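You operate a simulated robot arm through the tools that you are given. There is no shell and no other tool.

You run a simulated robot arm. Do the job below in one go: nothing can be reset, and whatever is moved stays where it is left.

TASK
Set the tilt mirror upright and clamp it there.
Fine: loosen both knobs first, and tighten both again after.

Only the result counts: the job must be done as asked and must still hold three seconds after the hand-in. Knocking over, shifting, dropping, spilling or breaking anything else fails it.

THE ROBOT
A 6-joint arm with a two-finger parallel gripper, fixed in place. Base frame: the origin is on the floor under the middle of its stand, x ahead of it, y to its left, z up; the work surface is at about z = 860. Readings come in mm, rad, newtons and seconds.
It reaches about 1347 mm from its shoulder. Its first joint turns from -2.897 to 2.897 rad. Payload 3.91 kg.
The tool frame sits at the grasp point between the pads (the TCP): z along the fingers, y along the line on which they close. The tips reach 30 mm beyond it. The gripper opens to 110 mm. The fingers are 20 mm wide and 10 mm thick; the gripper's body (48 by 112 mm) begins 55 mm behind the TCP.
Orientation is that of the tool frame in the base frame, as a unit quaternion [x, y, z, w]. With the fingers straight down and closing along the base's y, the tool's x points along the base's -x, its y along +y and its z along -z.

THE INTERFACE
- The arm moves only by the tool servo_tool. Its argument "moves" is a list that holds one entry, the list of rows, each a list of 7 numbers: the shift along the tool's x, y, z in mm, then the turn, a rotation vector about the tool's x, y, z in rad, then the finger opening in mm, from 0 to 110. In form: [[[dx, dy, dz, wx, wy, wz, gripper], ...]]. A call has 1 to 20 rows; each row shifts and turns the commanded pose from where the row before left it, along the tool's axes as they then stand. A row lasts 0.2 s, in which the tool goes at most 50 mm and 0.15 rad; a call with a longer step from one row to the next is refused whole, and so is a gripper value outside its range. A pose out of reach is approached as far as the arm can. The call stops where the force on the tool passes 50 N (or 10 N more than at its start, if that is more) or the arm is blocked; 0.2 s more then pass. Each finger travels about 108 mm/s and halts on what it meets, pressing with about 40 N; the grip force reading is that of the motor and also rises with nothing between the fingers. The clock runs only during rows and for 0.2 s after the last one: add rows that do not move to give the fingers time. The reply holds the time, the measured pose of the TCP, the force on the tool along the base axes, the opening and the grip force, in the units named above and with some noise, with the torque about the TCP (base axes, N m) and any sound that the robot's microphone picked up.
- Cameras (640 x 400 px; columns grow to the right, rows downward): "scene" is fixed at [218.5, 500.2, 1690.3]; the picture's right is [-0.84, -0.55, 0.00], its down [-0.25, 0.38, -0.89] and it looks along [0.49, -0.75, -0.45] (base axes); focal length 337 px, centre (320, 200). "wrist" rides on the gripper at [72, 17, -103] in the tool frame; the picture's right is [-0.23, 0.97, 0.00], its down [-0.76, -0.18, -0.62] and it looks along [-0.61, -0.14, 0.78] (tool axes); focal length 222 px, centre (320, 200). There is no depth. A picture from a camera that has moved, and an enlarged one, comes with that camera's place and axes in the base frame and with its lens.
- grab_frame(camera): a new picture of that camera. The clock stands still meanwhile.
- close_up(camera, box): a new picture of the part [left, top, right, bottom] of that camera's present view, enlarged. The clock stands still meanwhile.
- job_done(): hands the job in; it is judged then, once.

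Places have to be worked out from the pictures, the camera data and where the tool is seen. Open the gripper and draw the arm clear of the work before you hand the job in, unless the task says otherwise.

The tools are called after "Emit:" as a command line: name --argument value ..., lists and objects as JSON in quotes. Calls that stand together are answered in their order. servo_tool: Moves the arm, as the interface text tells. Its arguments: {"type":"object","properties":{"moves":{"type":"array","items":{"type":"array","items":{"type":"array","items":{"type":"number"}}}}},"required":["moves"]} The other tools are called the same way: grab_frame (camera) takes a picture; close_up (camera, box) takes an enlarged picture of a part of a camera's view; job_done () hands the job in.

At the start:

```text
time: 0.0
eef_pos: [406.6, -431.8, 1298.7]
orientation: [0.0, 1.0, 0.0, 0.0]
wrist_force: [0.3, 0.1, -0.2]
ft_torque: [0.01, 0.01, -0.02]
gripper_width: 109.8
grasp_force: 0.1
```

scene: 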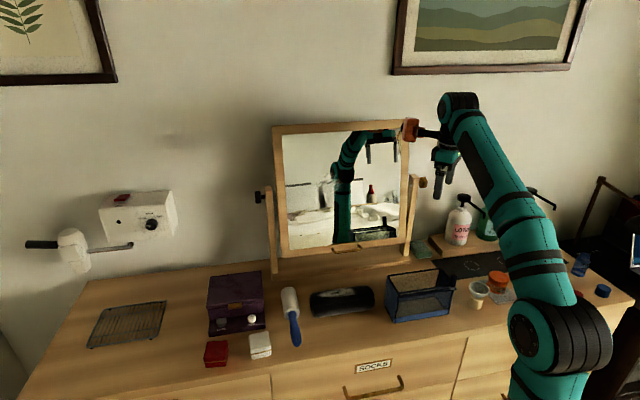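
wrist: 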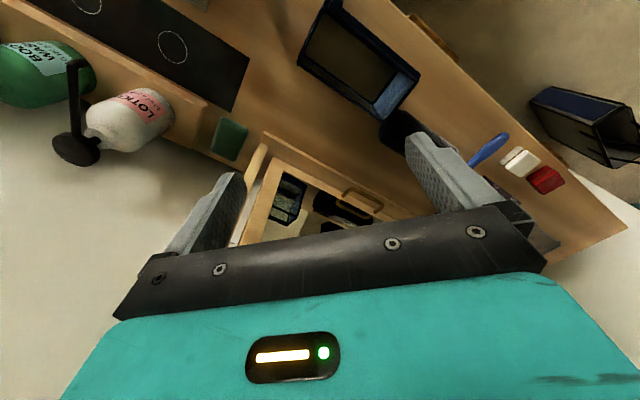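

I'll look closer at the mirror and its two knobs before moving anything.

Emit:
close_up --camera "scene" --box '[240, 100, 460, 280]'

Emit:
close_up --camera "scene" --box '[240, 170, 300, 220]'

Emit:
close_up --camera "scene" --box '[390, 100, 450, 220]'

```text
2.22 times, centred on (350, 190) of scene
camera zoom: at [218.5, 500.2, 1690.3], right [-0.84, -0.55, 0.0], down [-0.25, 0.38, -0.89], along [0.49, -0.75, -0.45], focal length 749 px, centre (253, 222)
```

zoom: 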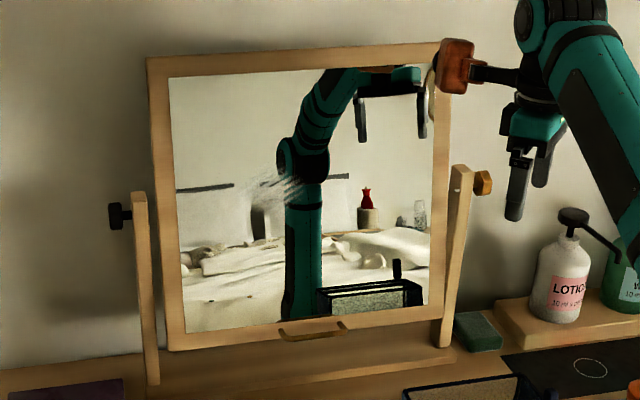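

```text
8.00 times, centred on (270, 195) of scene
camera zoom: at [218.5, 500.2, 1690.3], right [-0.84, -0.55, 0.0], down [-0.25, 0.38, -0.89], along [0.49, -0.75, -0.45], focal length 2698 px, centre (720, 240)
```

zoom: 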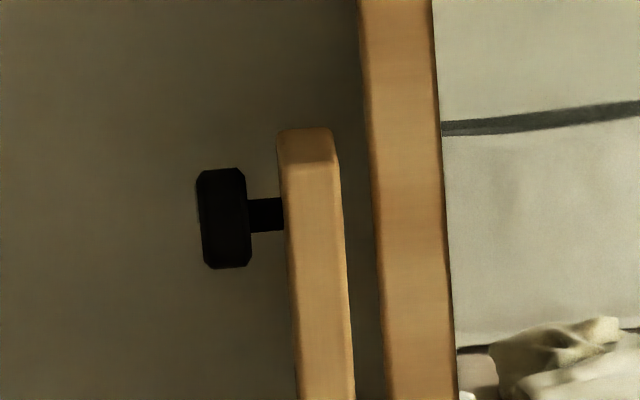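

```text
3.33 times, centred on (420, 160) of scene
camera zoom: at [218.5, 500.2, 1690.3], right [-0.84, -0.55, 0.0], down [-0.25, 0.38, -0.89], along [0.49, -0.75, -0.45], focal length 1124 px, centre (-13, 333)
```

zoom: 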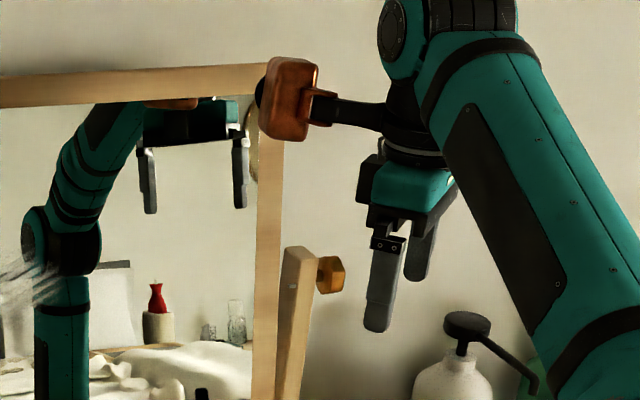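

The mirror's axis seems to run diagonally, from a left post near (930,-272) to a right post near (536,-617), with the knobs at about z 1185. I'll check the orange block near the flange, the frame corners and the surroundings.

Emit:
close_up --camera "scene" --box '[390, 85, 490, 205]'

Emit:
close_up --camera "scene" --box '[400, 170, 640, 320]'

Emit:
close_up --camera "scene" --box '[255, 220, 345, 290]'

Emit:
close_up --camera "wrist" --box '[220, 120, 420, 250]'

```text
3.33 times, centred on (440, 145) of scene
camera zoom: at [218.5, 500.2, 1690.3], right [-0.84, -0.55, 0.0], down [-0.25, 0.38, -0.89], along [0.49, -0.75, -0.45], focal length 1124 px, centre (-80, 383)
```

zoom: 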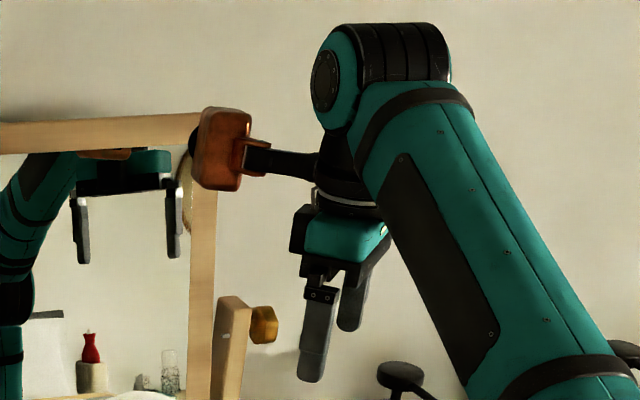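

```text
2.67 times, centred on (520, 245) of scene
camera zoom: at [218.5, 500.2, 1690.3], right [-0.84, -0.55, 0.0], down [-0.25, 0.38, -0.89], along [0.49, -0.75, -0.45], focal length 899 px, centre (-213, 80)
```

zoom: 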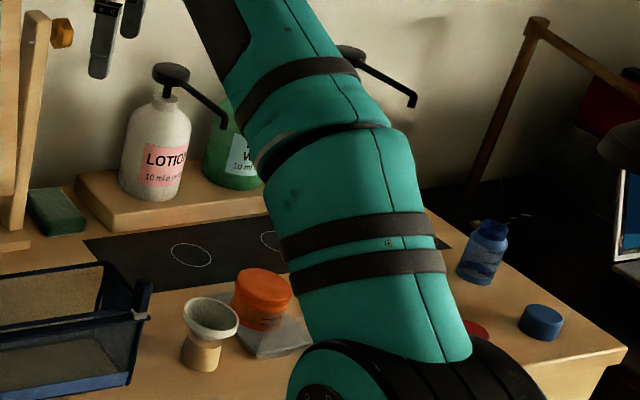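

```text
5.71 times, centred on (300, 255) of scene
camera zoom: at [218.5, 500.2, 1690.3], right [-0.84, -0.55, 0.0], down [-0.25, 0.38, -0.89], along [0.49, -0.75, -0.45], focal length 1927 px, centre (434, -114)
```

zoom: 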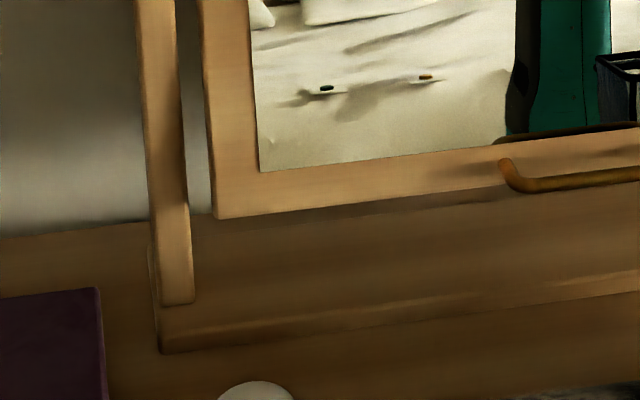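

```text
3.08 times, centred on (320, 185) of wrist
camera zoom: at [333.2, -414.0, 1403.5], right [0.23, 0.97, 0.0], down [0.76, -0.18, 0.62], along [0.61, -0.14, -0.78], focal length 684 px, centre (320, 246)
```

zoom: 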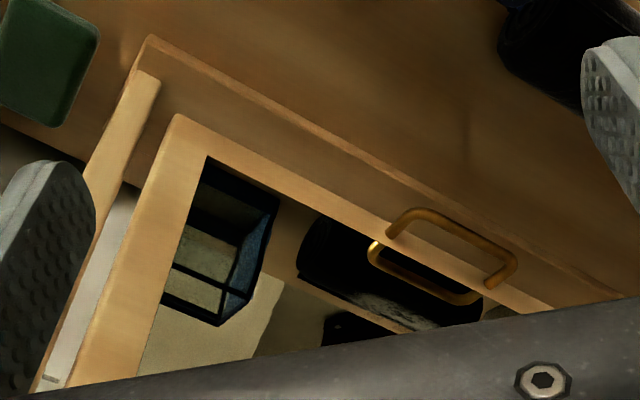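

The mirror seems to be tilted with its top back, toward the wall. I'll move along in front of it toward its left end, staying well on the room side with the tool still pointing down, so I can see the left knob.

Emit:
servo_tool --moves '[[[-38.2, 26.4, 0, 0, 0, 0, 110], [-38.2, 26.4, 0, 0, 0, 0, 110], [-38.2, 26.4, 0, 0, 0, 0, 110], [-38.2, 26.4, 0, 0, 0, 0, 110], [-38.2, 26.4, 0, 0, 0, 0, 110], [-38.2, 26.4, 0, 0, 0, 0, 110], [-38.2, 26.4, 0, 0, 0, 0, 110], [-38.2, 26.4, 0, 0, 0, 0, 110], [-38.2, 26.4, 0, 0, 0, 0, 110], [-38.2, 26.4, 0, 0, 0, 0, 110], [-38.2, 26.4, 0, 0, 0, 0, 110], [-38.2, 26.4, 0, 0, 0, 0, 110]]]'

Emit:
grab_frame --camera "scene"

Emit:
grab_frame --camera "wrist"

```text
time: 2.6
eef_pos: [830.9, -107.2, 1223.5]
orientation: [0.0, 1.0, -0.002, 0.003]
wrist_force: [-0.6, -0.3, 0.5]
ft_torque: [0.03, -0.07, -0.04]
gripper_width: 110.0
grasp_force: 0.1
out of reach, approached as far as the arm can: row 4, 5, 6, 7, 8, 9, 10, 11, 12
```

```text
taken
```

scene: 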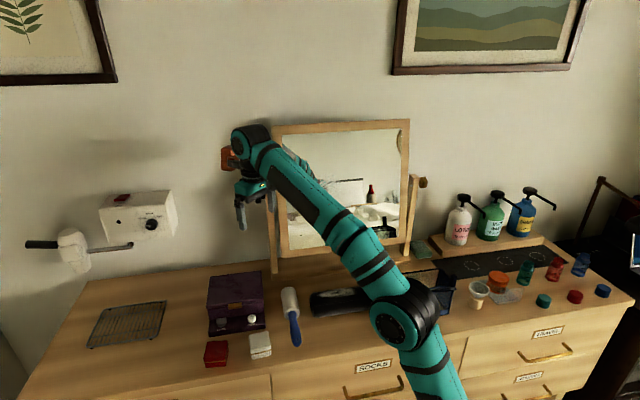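

```text
taken
camera wrist: at [758.5, -89.9, 1327.1], right [0.23, 0.97, 0.0], down [0.76, -0.18, 0.63], along [0.61, -0.14, -0.78], focal length 222 px, centre (320, 200)
```

wrist: 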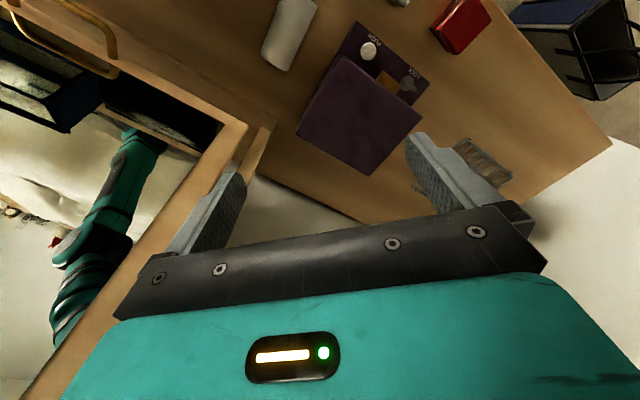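

The arm reached (831,-107,1223), with the orange block turning out to be part of its wrist. The left knob can't be reached coaxially, so I plan to grip it radially from the front. I'll back off a little and begin turning the tool to point horizontally at the mirror, camera on the outer-left side.

Emit:
servo_tool --moves '[[[27.5, 29, 20, 0, 0, 0, 110], [27.5, 29, 20, 0, 0, 0, 110], [0, 0, 0, -0.03996, -0.0985, 0.0985, 110], [0, 0, 0, -0.03996, -0.0985, 0.0985, 110], [0, 0, 0, -0.03996, -0.0985, 0.0985, 110], [0, 0, 0, -0.03996, -0.0985, 0.0985, 110], [0, 0, 0, -0.03996, -0.0985, 0.0985, 110], [0, 0, 0, -0.03996, -0.0985, 0.0985, 110], [0, 0, 0, -0.03996, -0.0985, 0.0985, 110], [0, 0, 0, -0.03996, -0.0985, 0.0985, 110], [0, 0, 0, -0.03996, -0.0985, 0.0985, 110]]]'

Emit:
grab_frame --camera "scene"

Emit:
grab_frame --camera "wrist"

```text
time: 5.0
eef_pos: [776.2, -48.6, 1181.9]
orientation: [0.414, 0.794, 0.167, 0.412]
wrist_force: [-0.8, -0.4, -0.9]
ft_torque: [0.0, -0.02, 0.01]
gripper_width: 110.1
grasp_force: 0.1
```

```text
taken
```

scene: 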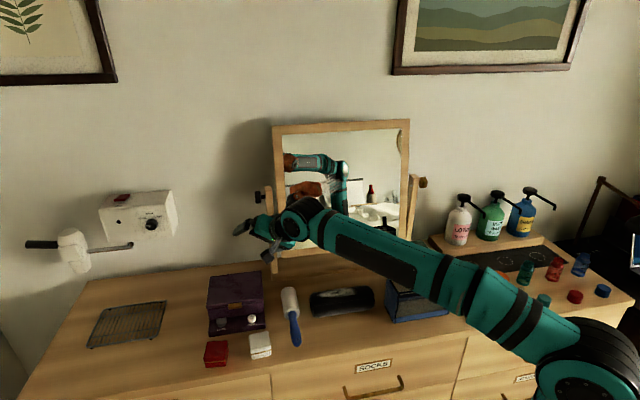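

```text
taken
camera wrist: at [679.8, 27.5, 1217.3], right [0.58, 0.41, 0.71], down [-0.34, -0.67, 0.66], along [0.74, -0.63, -0.24], focal length 222 px, centre (320, 200)
```

wrist: 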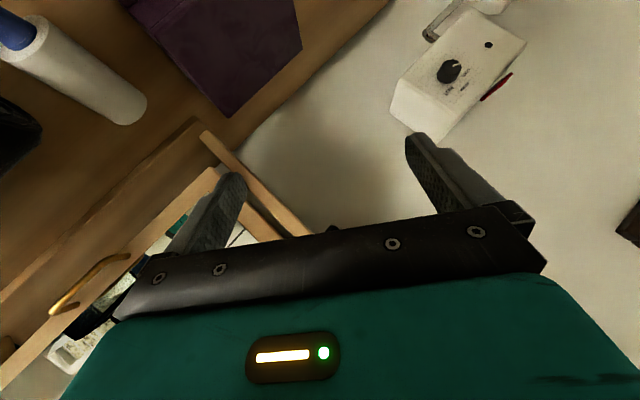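

The rotation follows cleanly. I'll do the second half so the tool is horizontal and faces the mirror.

Emit:
servo_tool --moves '[[[0, 0, 0, -0.03996, -0.0985, 0.0985, 110], [0, 0, 0, -0.03996, -0.0985, 0.0985, 110], [0, 0, 0, -0.03996, -0.0985, 0.0985, 110], [0, 0, 0, -0.03996, -0.0985, 0.0985, 110], [0, 0, 0, -0.03996, -0.0985, 0.0985, 110], [0, 0, 0, -0.03996, -0.0985, 0.0985, 110], [0, 0, 0, -0.03996, -0.0985, 0.0985, 110], [0, 0, 0, -0.03996, -0.0985, 0.0985, 110], [0, 0, 0, -0.03996, -0.0985, 0.0985, 110]]]'

Emit:
grab_frame --camera "scene"

Emit:
grab_frame --camera "wrist"

```text
time: 7.0
eef_pos: [778.8, -52.1, 1238.3]
orientation: [0.647, 0.349, 0.246, 0.631]
wrist_force: [0.5, 0.3, -0.4]
ft_torque: [0.0, 0.01, 0.02]
gripper_width: 110.3
grasp_force: 0.1
out of reach, approached as far as the arm can: row 7, 8, 9
```

```text
taken
```

scene: 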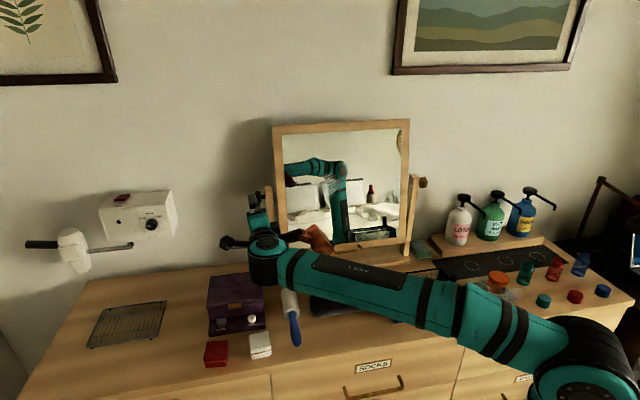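

```text
taken
camera wrist: at [748.1, 71.6, 1255.2], right [-0.01, -0.13, 0.99], down [-0.98, -0.19, -0.03], along [0.19, -0.97, -0.13], focal length 222 px, centre (320, 200)
```

wrist: 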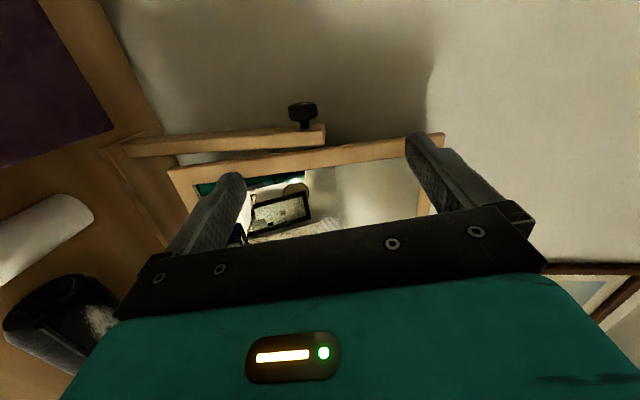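

The tool now nearly faces the mirror but hit a wrist limit in this roll direction, so I'll roll it 180° about its own axis to put the camera on the mirror-right side. Triangulated, the left knob is near (949,-236,1188) and the right one near (525,-665,1188), so the axis lies at about 45°.

Emit:
servo_tool --moves '[[[0, 0, 0, 0.00645, -0.0057, -0.1497, 110], [0, 0, 0, 0.00645, -0.0057, -0.1497, 110], [0, 0, 0, 0.00645, -0.0057, -0.1497, 110], [0, 0, 0, 0.00645, -0.0057, -0.1497, 110], [0, 0, 0, 0.00645, -0.0057, -0.1497, 110], [0, 0, 0, 0.00645, -0.0057, -0.1497, 110], [0, 0, 0, 0.00645, -0.0057, -0.1497, 110], [0, 0, 0, 0.00645, -0.0057, -0.1497, 110], [0, 0, 0, 0.00645, -0.0057, -0.1497, 110], [0, 0, 0, 0.00645, -0.0057, -0.1497, 110], [0, 0, 0, 0.00645, -0.0057, -0.1497, 110], [0, 0, 0, 0.00645, -0.0057, -0.1497, 110], [0, 0, 0, 0.00645, -0.0057, -0.1497, 110], [0, 0, 0, 0.00645, -0.0057, -0.1497, 110], [0, 0, 0, 0.00645, -0.0057, -0.1497, 110], [0, 0, 0, 0.00645, -0.0057, -0.1497, 110], [0, 0, 0, 0.00645, -0.0057, -0.1497, 110], [0, 0, 0, 0.00645, -0.0057, -0.1497, 110], [0, 0, 0, 0.00645, -0.0057, -0.1497, 110], [0, 0, 0, 0.00645, -0.0057, -0.1497, 110]]]'

Emit:
grab_frame --camera "scene"

Emit:
grab_frame --camera "wrist"

```text
time: 11.2
eef_pos: [777.1, -52.3, 1237.6]
orientation: [-0.265, 0.655, -0.651, 0.275]
wrist_force: [-0.5, 0.5, -1.0]
ft_torque: [-0.01, 0.0, -0.02]
gripper_width: 110.1
grasp_force: 0.0
```

```text
taken
```

scene: 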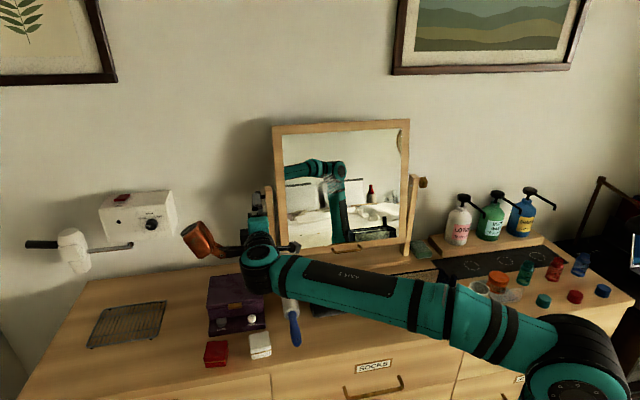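

```text
taken
camera wrist: at [653.5, -29.6, 1220.7], right [0.17, 0.17, -0.97], down [0.1, 0.98, 0.19], along [0.98, -0.13, 0.15], focal length 222 px, centre (320, 200)
```

wrist: 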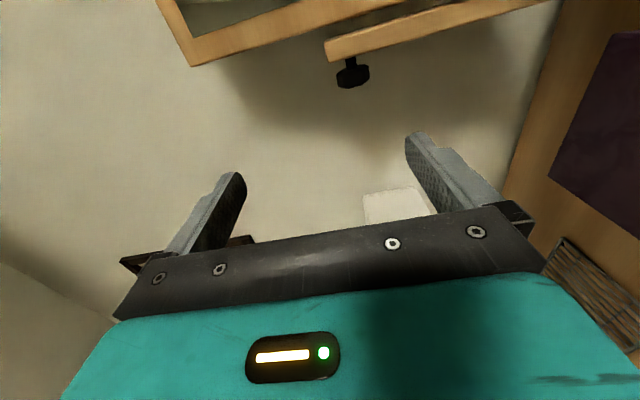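

Flip done without limits. I'll look at the left knob enlarged from here.

Emit:
close_up --camera "wrist" --box '[290, 0, 430, 100]'

Emit:
close_up --camera "scene" --box '[410, 165, 440, 205]'

```text
4.00 times, centred on (360, 50) of wrist
camera zoom: at [653.5, -29.6, 1220.7], right [0.17, 0.17, -0.97], down [0.1, 0.98, 0.19], along [0.98, -0.13, 0.15], focal length 888 px, centre (160, 800)
```

zoom: 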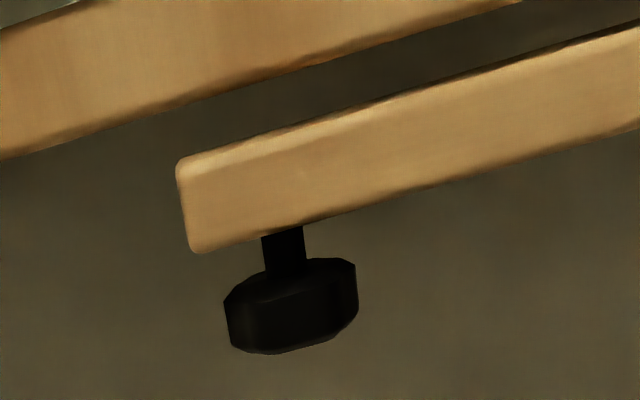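

```text
10.00 times, centred on (425, 185) of scene
camera zoom: at [218.5, 500.2, 1690.3], right [-0.84, -0.55, 0.0], down [-0.25, 0.38, -0.89], along [0.49, -0.75, -0.45], focal length 3372 px, centre (-730, 350)
```

zoom: 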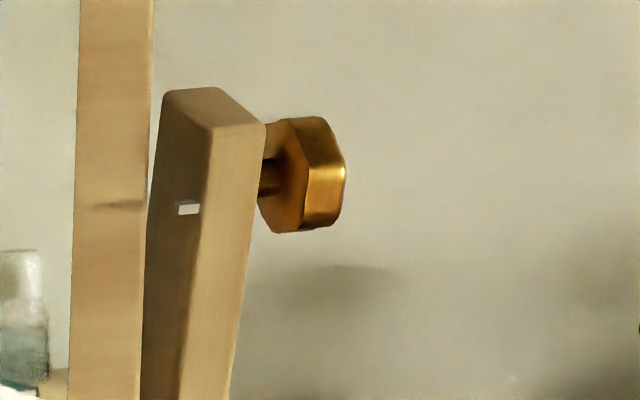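

Knobs look like faceted (hex-like) prisms about 43 mm across, and the right post carries a small white mark. I'll move in to about 80 mm in front of the left knob for a closer look.

Emit:
servo_tool --moves '[[[2.3, 11.8, 42.7, 0, 0, 0, 110], [2.3, 11.8, 42.7, 0, 0, 0, 110], [2.3, 11.8, 42.7, 0, 0, 0, 110], [2.3, 11.8, 42.7, 0, 0, 0, 110]]]'

Emit:
grab_frame --camera "wrist"

Emit:
grab_frame --camera "scene"

```text
time: 12.2
eef_pos: [892.4, -178.1, 1188.8]
orientation: [-0.265, 0.655, -0.651, 0.277]
wrist_force: [-0.6, 0.5, 2.0]
ft_torque: [0.04, 0.05, 0.02]
gripper_width: 110.2
grasp_force: 0.0
```

```text
taken
camera wrist: at [767.9, -155.6, 1171.8], right [0.17, 0.17, -0.97], down [0.1, 0.98, 0.19], along [0.98, -0.13, 0.15], focal length 222 px, centre (320, 200)
```

wrist: 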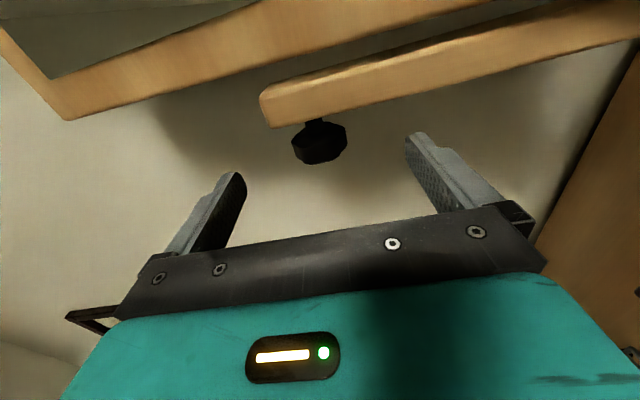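

```text
taken
```

scene: 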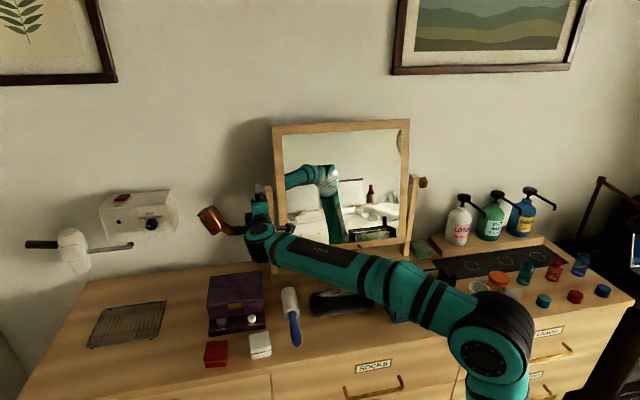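

Emit:
close_up --camera "wrist" --box '[270, 90, 370, 180]'

Emit:
close_up --camera "scene" --box '[190, 170, 310, 260]'

```text
4.44 times, centred on (320, 135) of wrist
camera zoom: at [767.9, -155.6, 1171.8], right [0.17, 0.17, -0.97], down [0.1, 0.98, 0.19], along [0.98, -0.13, 0.15], focal length 987 px, centre (320, 489)
```

zoom: 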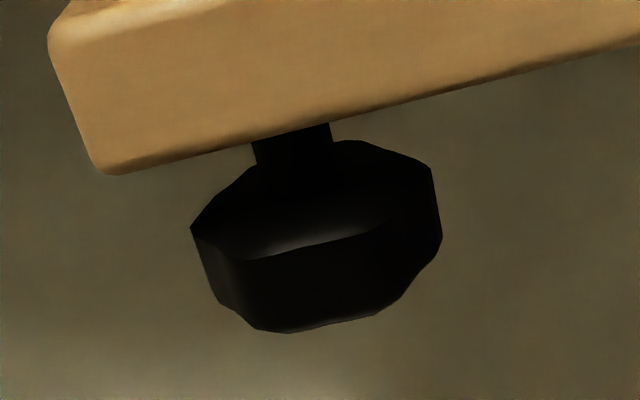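

```text
4.44 times, centred on (250, 215) of scene
camera zoom: at [218.5, 500.2, 1690.3], right [-0.84, -0.55, 0.0], down [-0.25, 0.38, -0.89], along [0.49, -0.75, -0.45], focal length 1499 px, centre (631, 133)
```

zoom: 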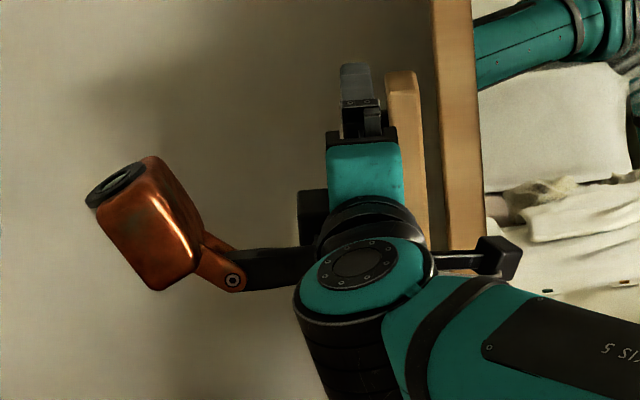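

The left knob is hexagonal with its centre near (940,-225,1191), one flat facing the room, so a 60° stroke between +30° and -30° pitch matches its flats. Before pitching the wrist low I need the height of the purple box underneath.

Emit:
close_up --camera "scene" --box '[180, 240, 340, 360]'

Emit:
close_up --camera "wrist" --box '[0, 0, 320, 200]'

```text
3.33 times, centred on (260, 300) of scene
camera zoom: at [218.5, 500.2, 1690.3], right [-0.84, -0.55, 0.0], down [-0.25, 0.38, -0.89], along [0.49, -0.75, -0.45], focal length 1124 px, centre (520, -133)
```

zoom: 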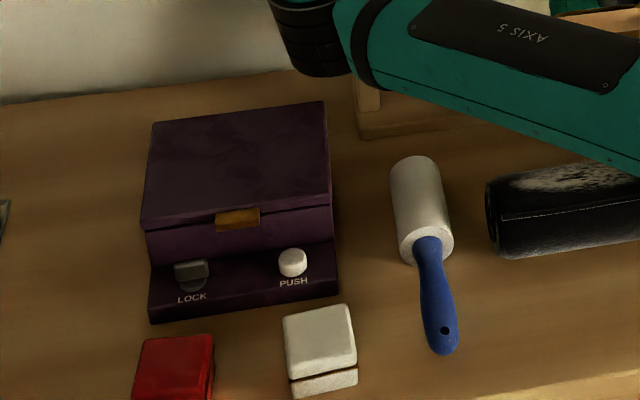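

```text
2.00 times, centred on (160, 100) of wrist
camera zoom: at [767.9, -155.6, 1171.8], right [0.17, 0.17, -0.97], down [0.1, 0.98, 0.19], along [0.98, -0.13, 0.15], focal length 444 px, centre (640, 400)
```

zoom: 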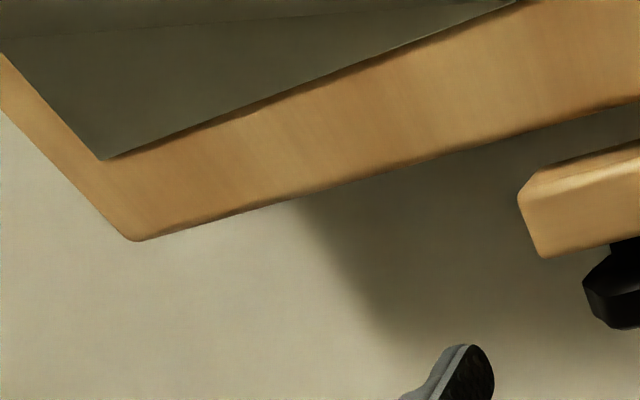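

The purple box top is only near z 940, leaving ample clearance. I'll drop slightly and pitch the tool up 30° while still about 67 mm short of the knob, narrowing the fingers to 75 mm.

Emit:
servo_tool --moves '[[[0, 31.3, 8.8, 0, 0, -0.0152, 75], [0, 0, 0, 0.131, 0, 0, 75], [0, 0, 0, 0.131, 0, 0, 75], [0, 0, 0, 0.131, 0, 0, 75], [0, 0, 0, 0.131, 0, 0, 75]]]'

Emit:
grab_frame --camera "wrist"

Emit:
grab_frame --camera "scene"

```text
time: 13.4
eef_pos: [899.2, -185.1, 1158.6]
orientation: [0.191, -0.462, 0.8, -0.332]
wrist_force: [0.0, 0.5, 0.5]
ft_torque: [0.03, 0.04, 0.02]
gripper_width: 74.9
grasp_force: 0.0
```

```text
taken
camera wrist: at [790.9, -177.9, 1093.4], right [0.51, -0.18, -0.84], down [0.09, 0.98, -0.16], along [0.86, 0.0, 0.52], focal length 222 px, centre (320, 200)
```

wrist: 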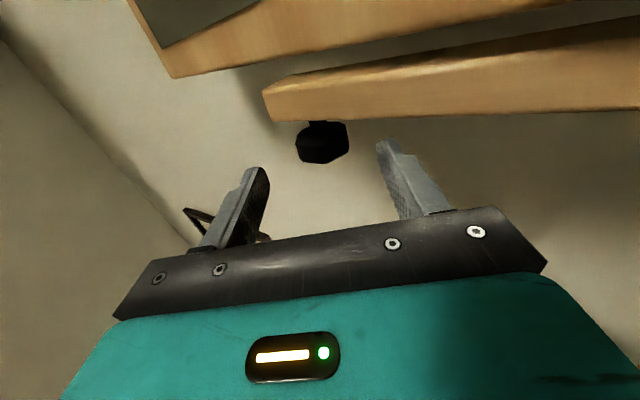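

```text
taken
```

scene: 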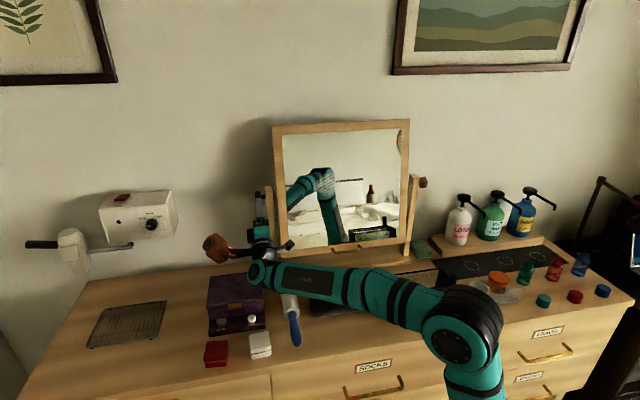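

The knob appears at about (322,142), which is just where a point 67 mm straight ahead of the TCP should project. I'll zoom to check the alignment and the flats before moving in.

Emit:
close_up --camera "wrist" --box '[240, 80, 440, 220]'

```text
2.86 times, centred on (340, 150) of wrist
camera zoom: at [790.9, -177.9, 1093.4], right [0.51, -0.18, -0.84], down [0.09, 0.98, -0.16], along [0.86, 0.0, 0.52], focal length 635 px, centre (263, 343)
```

zoom: 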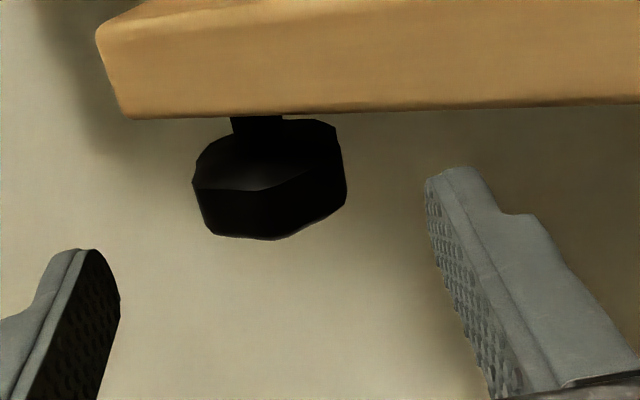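

Alignment is good (about 2 mm off in tool y). I'll advance 66 mm so the pads straddle the knob, and look again before closing.

Emit:
servo_tool --moves '[[[-0.7, 1, 33, 0, 0, 0, 75], [-0.7, 1, 33, 0, 0, 0, 75]]]'

Emit:
grab_frame --camera "wrist"

Emit:
close_up --camera "scene" --box '[230, 170, 310, 250]'

```text
time: 14.0
eef_pos: [940.2, -224.2, 1189.6]
orientation: [0.191, -0.461, 0.801, -0.331]
wrist_force: [-1.6, 0.1, -0.5]
ft_torque: [0.04, 0.04, -0.02]
gripper_width: 74.8
grasp_force: 0.1
```

```text
taken
camera wrist: at [831.7, -216.9, 1124.4], right [0.51, -0.18, -0.84], down [0.1, 0.98, -0.16], along [0.86, 0.0, 0.51], focal length 222 px, centre (320, 200)
```

wrist: 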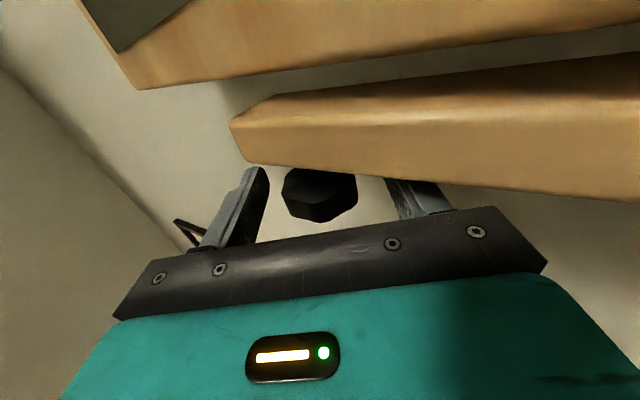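

```text
5.00 times, centred on (270, 210) of scene
camera zoom: at [218.5, 500.2, 1690.3], right [-0.84, -0.55, 0.0], down [-0.25, 0.38, -0.89], along [0.49, -0.75, -0.45], focal length 1686 px, centre (570, 150)
```

zoom: 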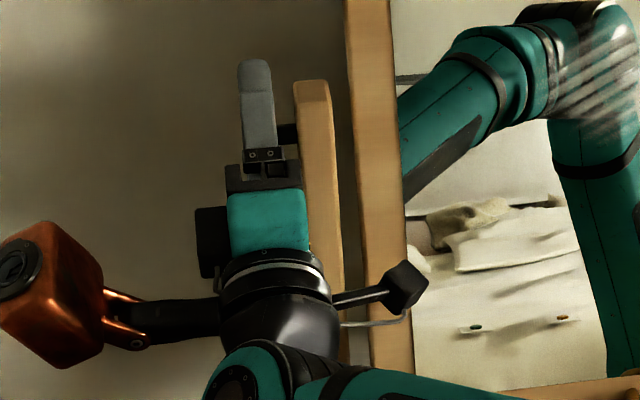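

The knob sits between the pads, centred on the TCP. Now I'll close the fingers on it.

Emit:
servo_tool --moves '[[[0, 0, 0, 0, 0, 0, 60], [0, 0, 0, 0, 0, 0, 46], [0, 0, 0, 0, 0, 0, 38], [0, 0, 0, 0, 0, 0, 38]]]'

Emit:
close_up --camera "wrist" --box '[220, 120, 440, 260]'

```text
time: 15.0
eef_pos: [940.3, -224.0, 1188.7]
orientation: [0.191, -0.462, 0.801, -0.331]
wrist_force: [2.0, -0.8, 1.2]
ft_torque: [0.0, 0.06, -0.05]
gripper_width: 41.5
grasp_force: 44.8
```

```text
2.86 times, centred on (330, 190) of wrist
camera zoom: at [831.6, -217.1, 1124.2], right [0.51, -0.18, -0.84], down [0.1, 0.98, -0.16], along [0.86, 0.0, 0.51], focal length 635 px, centre (291, 229)
```

zoom: 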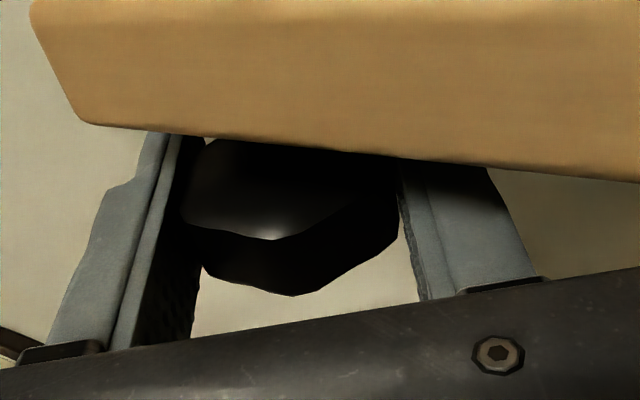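

Gripped at 41.5 mm across the flats. I'll turn a little in the usual loosening direction (counter-clockwise seen from outside, i.e. pitching the tool down) and watch the torque.

Emit:
servo_tool --moves '[[[0, 0, 0, -0.07, 0, 0, 34], [0, 0, 0, -0.07, 0, 0, 34], [0, 0, 0, 0, 0, 0, 34]]]'

Emit:
close_up --camera "wrist" --box '[220, 120, 440, 260]'

```text
time: 15.8
eef_pos: [940.4, -225.0, 1189.9]
orientation: [0.215, -0.518, 0.765, -0.317]
wrist_force: [-24.0, 7.5, -11.5]
ft_torque: [0.06, -0.05, -0.15]
gripper_width: 41.5
grasp_force: 44.8
```

```text
2.86 times, centred on (330, 190) of wrist
camera zoom: at [825.6, -211.1, 1136.3], right [0.42, -0.1, -0.9], down [0.08, 0.99, -0.07], along [0.9, -0.05, 0.42], focal length 635 px, centre (291, 229)
```

zoom: 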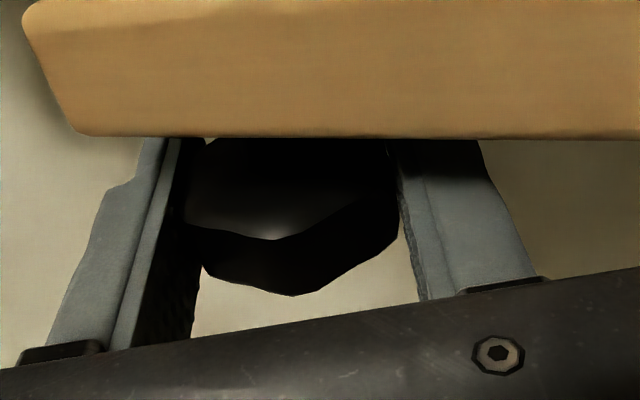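

The knob turned with the gripper and only a modest 27 N side force built up with almost no torque. I'll hold still one row to see whether that force is steady before continuing.

Emit:
servo_tool --moves '[[[0, 0, 0, 0, 0, 0, 34]]]'

```text
time: 16.2
eef_pos: [939.7, -224.2, 1189.8]
orientation: [0.214, -0.517, 0.766, -0.317]
wrist_force: [-23.5, 6.8, -13.2]
ft_torque: [-0.11, 0.2, -0.03]
gripper_width: 41.3
grasp_force: 44.9
```

The force is steady. I'll probe the contact stiffness with a 0.5 mm retreat along the fingers.

Emit:
servo_tool --moves '[[[0, 0, -0.5, 0, 0, 0, 34], [0, 0, 0, 0, 0, 0, 34]]]'

```text
time: 16.8
eef_pos: [940.3, -224.0, 1189.6]
orientation: [0.213, -0.517, 0.766, -0.317]
wrist_force: [-16.3, 2.0, -11.0]
ft_torque: [-0.03, 0.03, 0.17]
gripper_width: 41.2
grasp_force: 45.5
```

Stiffness is about 17 N/mm and backing off relieves it. I'll correct the remaining offset and continue turning in small steps, watching how the force grows.

Emit:
servo_tool --moves '[[[0.5, 0.3, -0.9, 0, 0, 0, 34], [0, 0, 0, 0, 0, 0, 34]]]'

Emit:
servo_tool --moves '[[[0, 0, 0, -0.1, 0, 0, 34], [0, 0, 0, 0, 0, 0, 34]]]'

```text
time: 17.4
eef_pos: [941.3, -225.1, 1189.7]
orientation: [0.213, -0.517, 0.766, -0.317]
wrist_force: [15.9, -6.0, 12.3]
ft_torque: [-0.11, 0.13, 0.02]
gripper_width: 40.9
grasp_force: 44.9
```

```text
time: 18.0
eef_pos: [939.2, -223.8, 1190.3]
orientation: [0.228, -0.554, 0.74, -0.306]
wrist_force: [23.0, -7.4, 17.4]
ft_torque: [0.08, -0.08, -0.4]
gripper_width: 41.0
grasp_force: 45.8
```

Force flipped sign, so stiffness is nearer 35 N/mm. I'll apply a gentler correction and keep turning.

Emit:
servo_tool --moves '[[[-0.3, -0.25, 0.6, -0.1, 0, 0, 34], [0, 0, 0, -0.1, 0, 0, 34], [0, 0, 0, 0, 0, 0, 34]]]'

```text
time: 18.8
eef_pos: [940.0, -223.3, 1190.2]
orientation: [0.259, -0.626, 0.679, -0.282]
wrist_force: [-0.2, 0.4, 7.3]
ft_torque: [0.1, -0.11, -0.26]
gripper_width: 41.1
grasp_force: 44.9
```

Forces are nearly zero after 25° of turn. I'll keep going toward -30° pitch.

Emit:
servo_tool --moves '[[[0, 0, 0, -0.1, 0, 0, 34], [0, 0, 0, -0.1, 0, 0, 34], [0, 0, 0, -0.1, 0, 0, 34], [0, 0, 0, 0, 0, 0, 34]]]'

Emit:
close_up --camera "wrist" --box '[220, 120, 440, 260]'

```text
time: 19.8
eef_pos: [941.1, -223.4, 1190.3]
orientation: [-0.298, 0.72, -0.578, 0.24]
wrist_force: [-7.3, 5.7, -0.6]
ft_torque: [0.0, -0.05, 0.06]
gripper_width: 41.2
grasp_force: 44.8
```

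```text
2.86 times, centred on (330, 190) of wrist
camera zoom: at [815.3, -200.2, 1196.8], right [0.01, 0.31, -0.95], down [0.14, 0.94, 0.31], along [0.99, -0.13, -0.03], focal length 635 px, centre (291, 229)
```

zoom: 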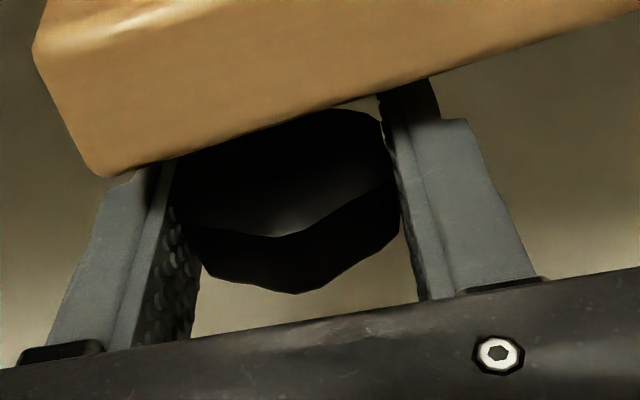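

The knob follows, pitch is now -12°. I'll continue the stroke to -30°.

Emit:
servo_tool --moves '[[[0, 0, 0, -0.1, 0, 0, 34], [0, 0, 0, -0.1, 0, 0, 34], [0, 0, 0, -0.107, 0, 0, 34], [0, 0, 0, 0, 0, 0, 34]]]'

```text
time: 20.8
eef_pos: [942.1, -223.4, 1189.3]
orientation: [-0.331, 0.8, -0.462, 0.192]
wrist_force: [2.4, 10.9, 1.7]
ft_torque: [0.02, -0.01, 0.02]
gripper_width: 41.2
grasp_force: 45.2
```

Stroke complete: 60° turned, knob creeping slightly outward as when loosening. I'll open, swing back +60° around the knob in place, and re-grip.

Emit:
servo_tool --moves '[[[0, 0, 0, 0, 0, 0, 68], [0, 0, 0, 0, 0, 0, 68], [0, 0, 0, 0.1496, 0, 0, 68], [0, 0, 0, 0.1496, 0, 0, 68], [0, 0, 0, 0.1496, 0, 0, 68], [0, 0, 0, 0.1496, 0, 0, 68], [0, 0, 0, 0.1496, 0, 0, 68], [0, 0, 0, 0.1496, 0, 0, 68], [0, 0, 0, 0.1496, 0, 0, 68], [0, 0, 0, 0, 0, 0, 68]]]'

Emit:
close_up --camera "wrist" --box '[220, 120, 440, 260]'

```text
time: 23.0
eef_pos: [941.2, -225.5, 1191.6]
orientation: [0.19, -0.462, 0.8, -0.332]
wrist_force: [-0.5, -0.4, 0.0]
ft_torque: [-0.01, -0.02, 0.02]
gripper_width: 68.1
grasp_force: 0.1
```

```text
2.86 times, centred on (330, 190) of wrist
camera zoom: at [831.5, -218.0, 1124.9], right [0.51, -0.18, -0.84], down [0.1, 0.98, -0.16], along [0.86, 0.0, 0.52], focal length 635 px, centre (291, 229)
```

zoom: 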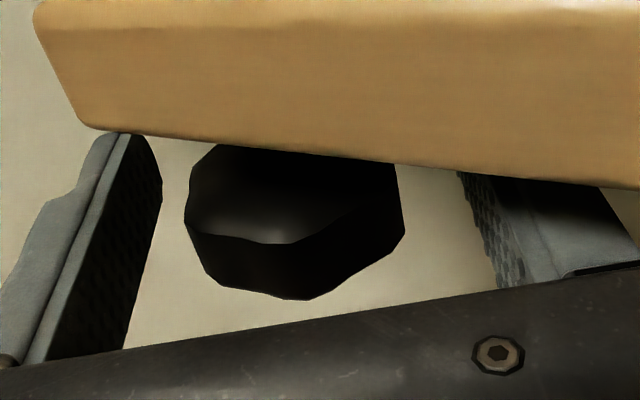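

Knob centred and flats aligned again. I'll close and check the force before the next stroke.

Emit:
servo_tool --moves '[[[0, 0, 0, 0, 0, 0, 34], [0, 0, 0, 0, 0, 0, 34], [0, 0, 0, 0, 0, 0, 34], [0, 0, 0, -0.1, 0, 0, 34], [0, 0, 0, -0.1, 0, 0, 34], [0, 0, 0, 0, 0, 0, 34]]]'

```text
time: 24.4
eef_pos: [940.1, -225.0, 1189.9]
orientation: [0.222, -0.54, 0.75, -0.311]
wrist_force: [-2.0, -0.8, -5.0]
ft_torque: [0.01, -0.06, -0.22]
gripper_width: 41.4
grasp_force: 44.9
```

Forces are tiny. Continuing this second stroke to its end.

Emit:
servo_tool --moves '[[[0, 0, 0, -0.1, 0, 0, 34], [0, 0, 0, -0.1, 0, 0, 34], [0, 0, 0, -0.1, 0, 0, 34], [0, 0, 0, -0.1, 0, 0, 34], [0, 0, 0, -0.1, 0, 0, 34], [0, 0, 0, -0.1, 0, 0, 34], [0, 0, 0, -0.1, 0, 0, 34], [0, 0, 0, -0.1, 0, 0, 34], [0, 0, 0, -0.047, 0, 0, 34], [0, 0, 0, 0, 0, 0, 34]]]'

Emit:
close_up --camera "wrist" --box '[220, 120, 440, 260]'

Emit:
grab_frame --camera "scene"

```text
time: 26.6
eef_pos: [940.6, -225.1, 1190.1]
orientation: [-0.331, 0.8, -0.462, 0.191]
wrist_force: [1.7, 1.5, -4.1]
ft_torque: [-0.45, -0.43, 0.41]
gripper_width: 41.3
grasp_force: 44.8
```

```text
2.86 times, centred on (330, 190) of wrist
camera zoom: at [820.1, -205.5, 1228.0], right [-0.18, 0.51, -0.84], down [0.22, 0.86, 0.47], along [0.96, -0.1, -0.27], focal length 635 px, centre (291, 229)
```

zoom: 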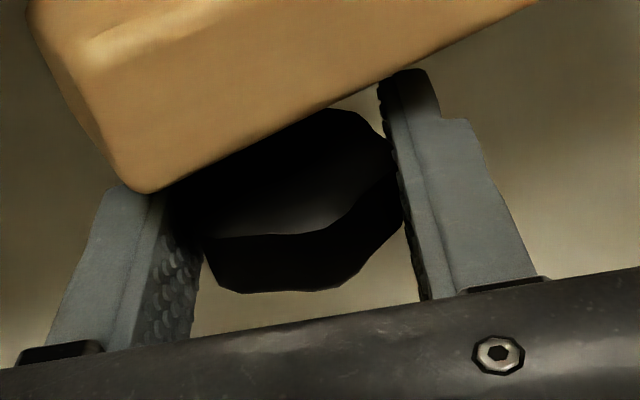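

```text
taken
```

scene: 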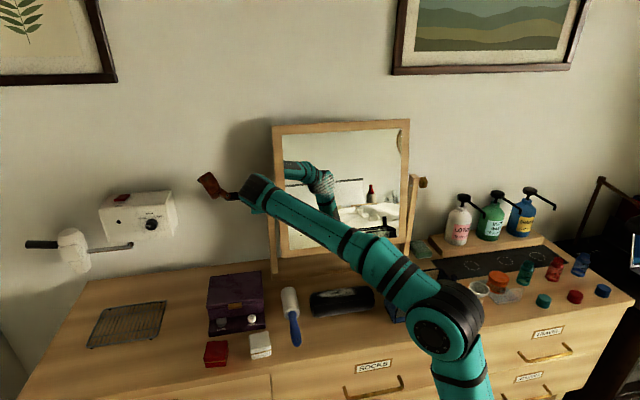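

A torque of about 0.6 N·m built up and the knob now lags the gripper by about 30°: it has reached the end of its loosening travel after 90°. The left knob is loose; I'll open and back away along the fingers.

Emit:
servo_tool --moves '[[[0, 0, 0, 0, 0, 0, 80], [0, 0, 0, 0, 0, 0, 90], [0, 0, 0, 0, 0, 0, 90], [0, 0, -35, 0, 0, 0, 90], [0, 0, -40, 0, 0, 0, 90], [0, 0, -45, 0, 0, 0, 90]]]'

Emit:
grab_frame --camera "wrist"

Emit:
close_up --camera "wrist" --box '[240, 60, 400, 180]'

```text
time: 28.0
eef_pos: [866.9, -151.8, 1249.0]
orientation: [-0.331, 0.801, -0.462, 0.191]
wrist_force: [0.2, -0.2, -1.3]
ft_torque: [-0.02, 0.0, -0.06]
gripper_width: 90.3
grasp_force: 0.2
```

```text
taken
camera wrist: at [747.2, -132.7, 1286.2], right [-0.18, 0.51, -0.84], down [0.22, 0.86, 0.47], along [0.96, -0.1, -0.27], focal length 222 px, centre (320, 200)
```

wrist: 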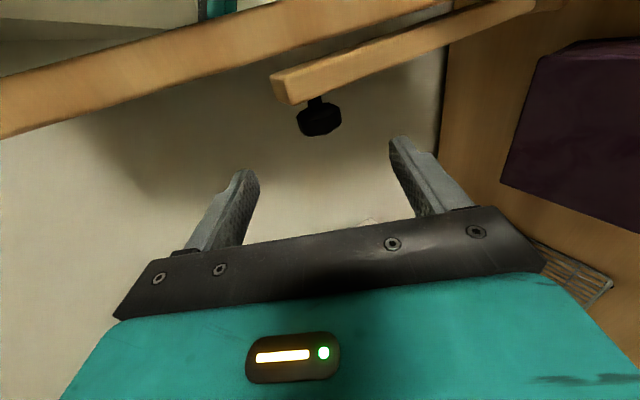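

```text
3.33 times, centred on (320, 120) of wrist
camera zoom: at [747.2, -132.7, 1286.2], right [-0.18, 0.51, -0.84], down [0.22, 0.86, 0.47], along [0.96, -0.1, -0.27], focal length 740 px, centre (320, 467)
```

zoom: 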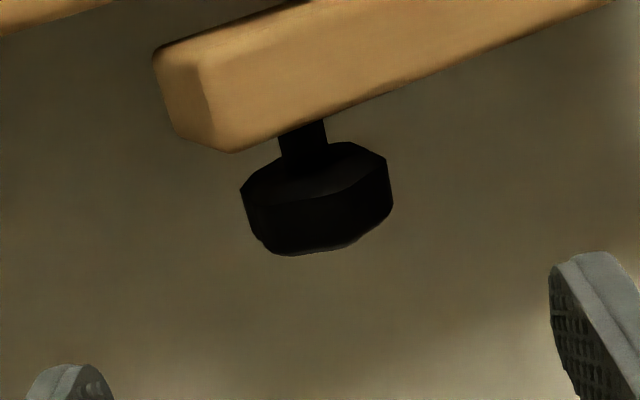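

Left side clear. Next I'll travel parallel to the mirror (at least 100 mm in front of it) to the right end, and pitch the tool to -60° there to look at the right knob.

Emit:
servo_tool --moves '[[[42.6, 1.46, -2.48, 0, 0, 0, 80], [42.6, 1.46, -2.48, 0, 0, 0, 80], [42.6, 1.46, -2.48, 0, 0, 0, 80], [42.6, 1.46, -2.48, 0, 0, 0, 80], [42.6, 1.46, -2.48, 0, 0, 0, 80], [42.6, 1.46, -2.48, 0, 0, 0, 80], [42.6, 1.46, -2.48, 0, 0, 0, 80], [42.6, 1.46, -2.48, 0, 0, 0, 80], [42.6, 1.46, -2.48, 0, 0, 0, 80], [42.6, 1.46, -2.48, 0, 0, 0, 80], [42.6, 1.46, -2.48, 0, 0, 0, 80], [42.6, 1.46, -2.48, 0, 0, 0, 80], [42.6, 1.46, -2.48, 0, 0, 0, 80], [42.6, 1.46, -2.48, 0, 0, 0, 80]]]'

Emit:
grab_frame --camera "wrist"

Emit:
grab_frame --camera "scene"

```text
time: 31.0
eef_pos: [416.9, -545.0, 1249.3]
orientation: [-0.331, 0.8, -0.463, 0.191]
wrist_force: [-0.2, -0.4, -0.1]
ft_torque: [0.0, 0.02, 0.01]
gripper_width: 80.1
grasp_force: 0.0
```

```text
taken
camera wrist: at [296.0, -525.6, 1287.4], right [-0.18, 0.5, -0.84], down [0.22, 0.86, 0.47], along [0.96, -0.1, -0.27], focal length 222 px, centre (320, 200)
```

wrist: 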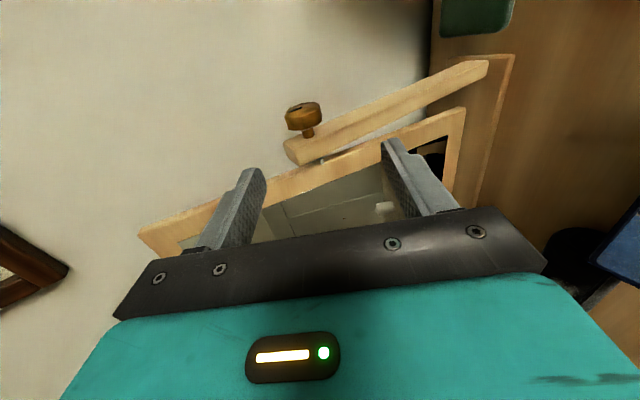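

```text
taken
```

scene: 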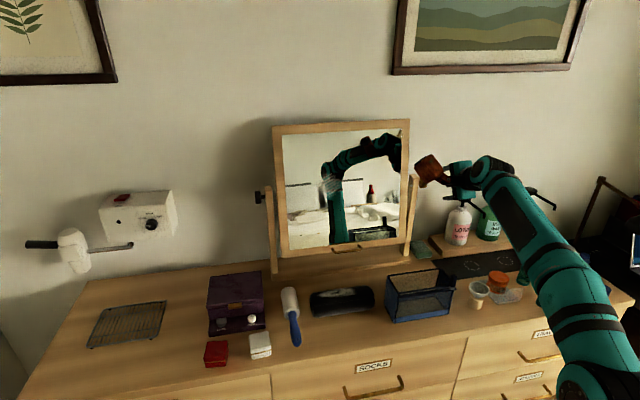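

The right knob is well visible now. I'll zoom in on it and its post.

Emit:
close_up --camera "wrist" --box '[250, 80, 410, 190]'

Emit:
close_up --camera "scene" --box '[395, 150, 445, 220]'

```text
3.64 times, centred on (330, 135) of wrist
camera zoom: at [296.0, -525.6, 1287.4], right [-0.18, 0.5, -0.84], down [0.22, 0.86, 0.47], along [0.96, -0.1, -0.27], focal length 808 px, centre (284, 436)
```

zoom: 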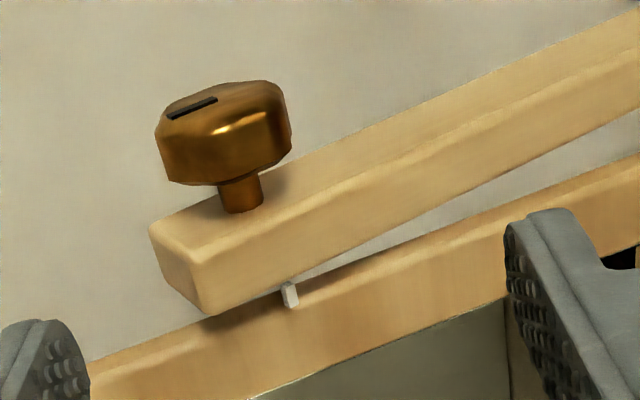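

```text
5.71 times, centred on (420, 185) of scene
camera zoom: at [218.5, 500.2, 1690.3], right [-0.84, -0.55, 0.0], down [-0.25, 0.38, -0.89], along [0.49, -0.75, -0.45], focal length 1927 px, centre (-251, 286)
```

zoom: 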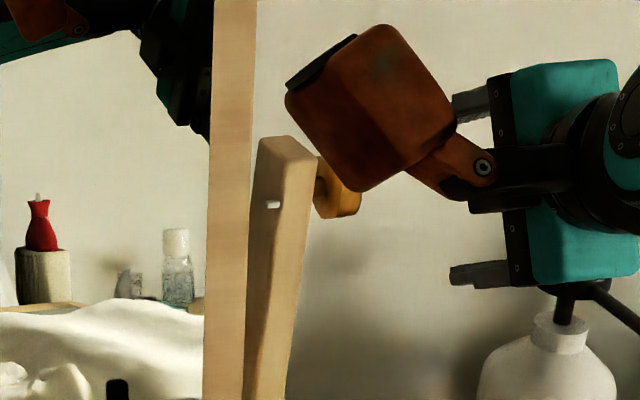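

Triangulation puts the right knob at about (520,-641,1191), so the axis is at 45° as assumed, and its end face carries a black index slot. I'll pitch to -60° and move to a standoff 80 mm before it along the finger direction.

Emit:
servo_tool --moves '[[[0, 0, 0, -0.131, 0, 0, 80], [0, 0, 0, -0.131, 0, 0, 80], [0, 0, 0, -0.131, 0, 0, 80], [0, 0, 0, -0.131, 0, 0, 80], [-1.7, -31.1, 13.8, 0, 0, 0, 80], [-1.7, -31.1, 13.8, 0, 0, 0, 80], [-1.7, -31.1, 13.8, 0, 0, 0, 80]]]'

Emit:
grab_frame --camera "wrist"

Emit:
grab_frame --camera "scene"

```text
time: 32.6
eef_pos: [490.9, -612.2, 1261.9]
orientation: [-0.369, 0.892, -0.24, 0.099]
wrist_force: [0.1, 0.4, 0.5]
ft_torque: [-0.03, -0.02, 0.02]
gripper_width: 79.9
grasp_force: 0.1
```

```text
taken
camera wrist: at [392.4, -614.2, 1343.8], right [-0.43, 0.76, -0.49], down [0.43, 0.65, 0.63], along [0.79, 0.06, -0.61], focal length 222 px, centre (320, 200)
```

wrist: 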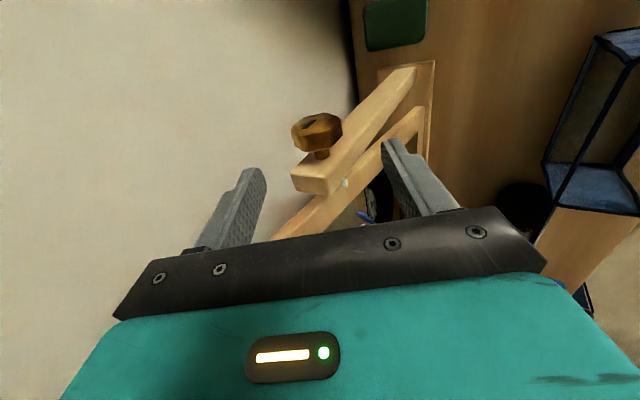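

```text
taken
```

scene: 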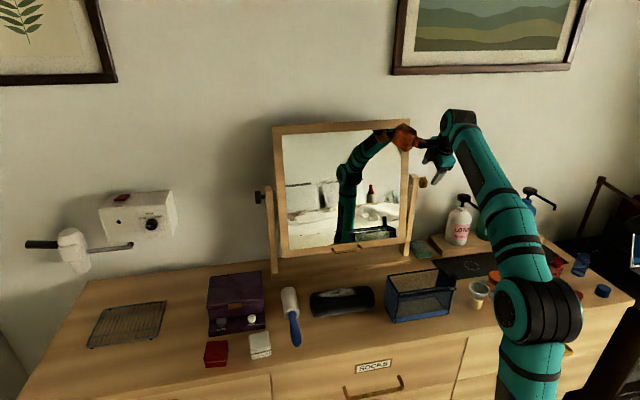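

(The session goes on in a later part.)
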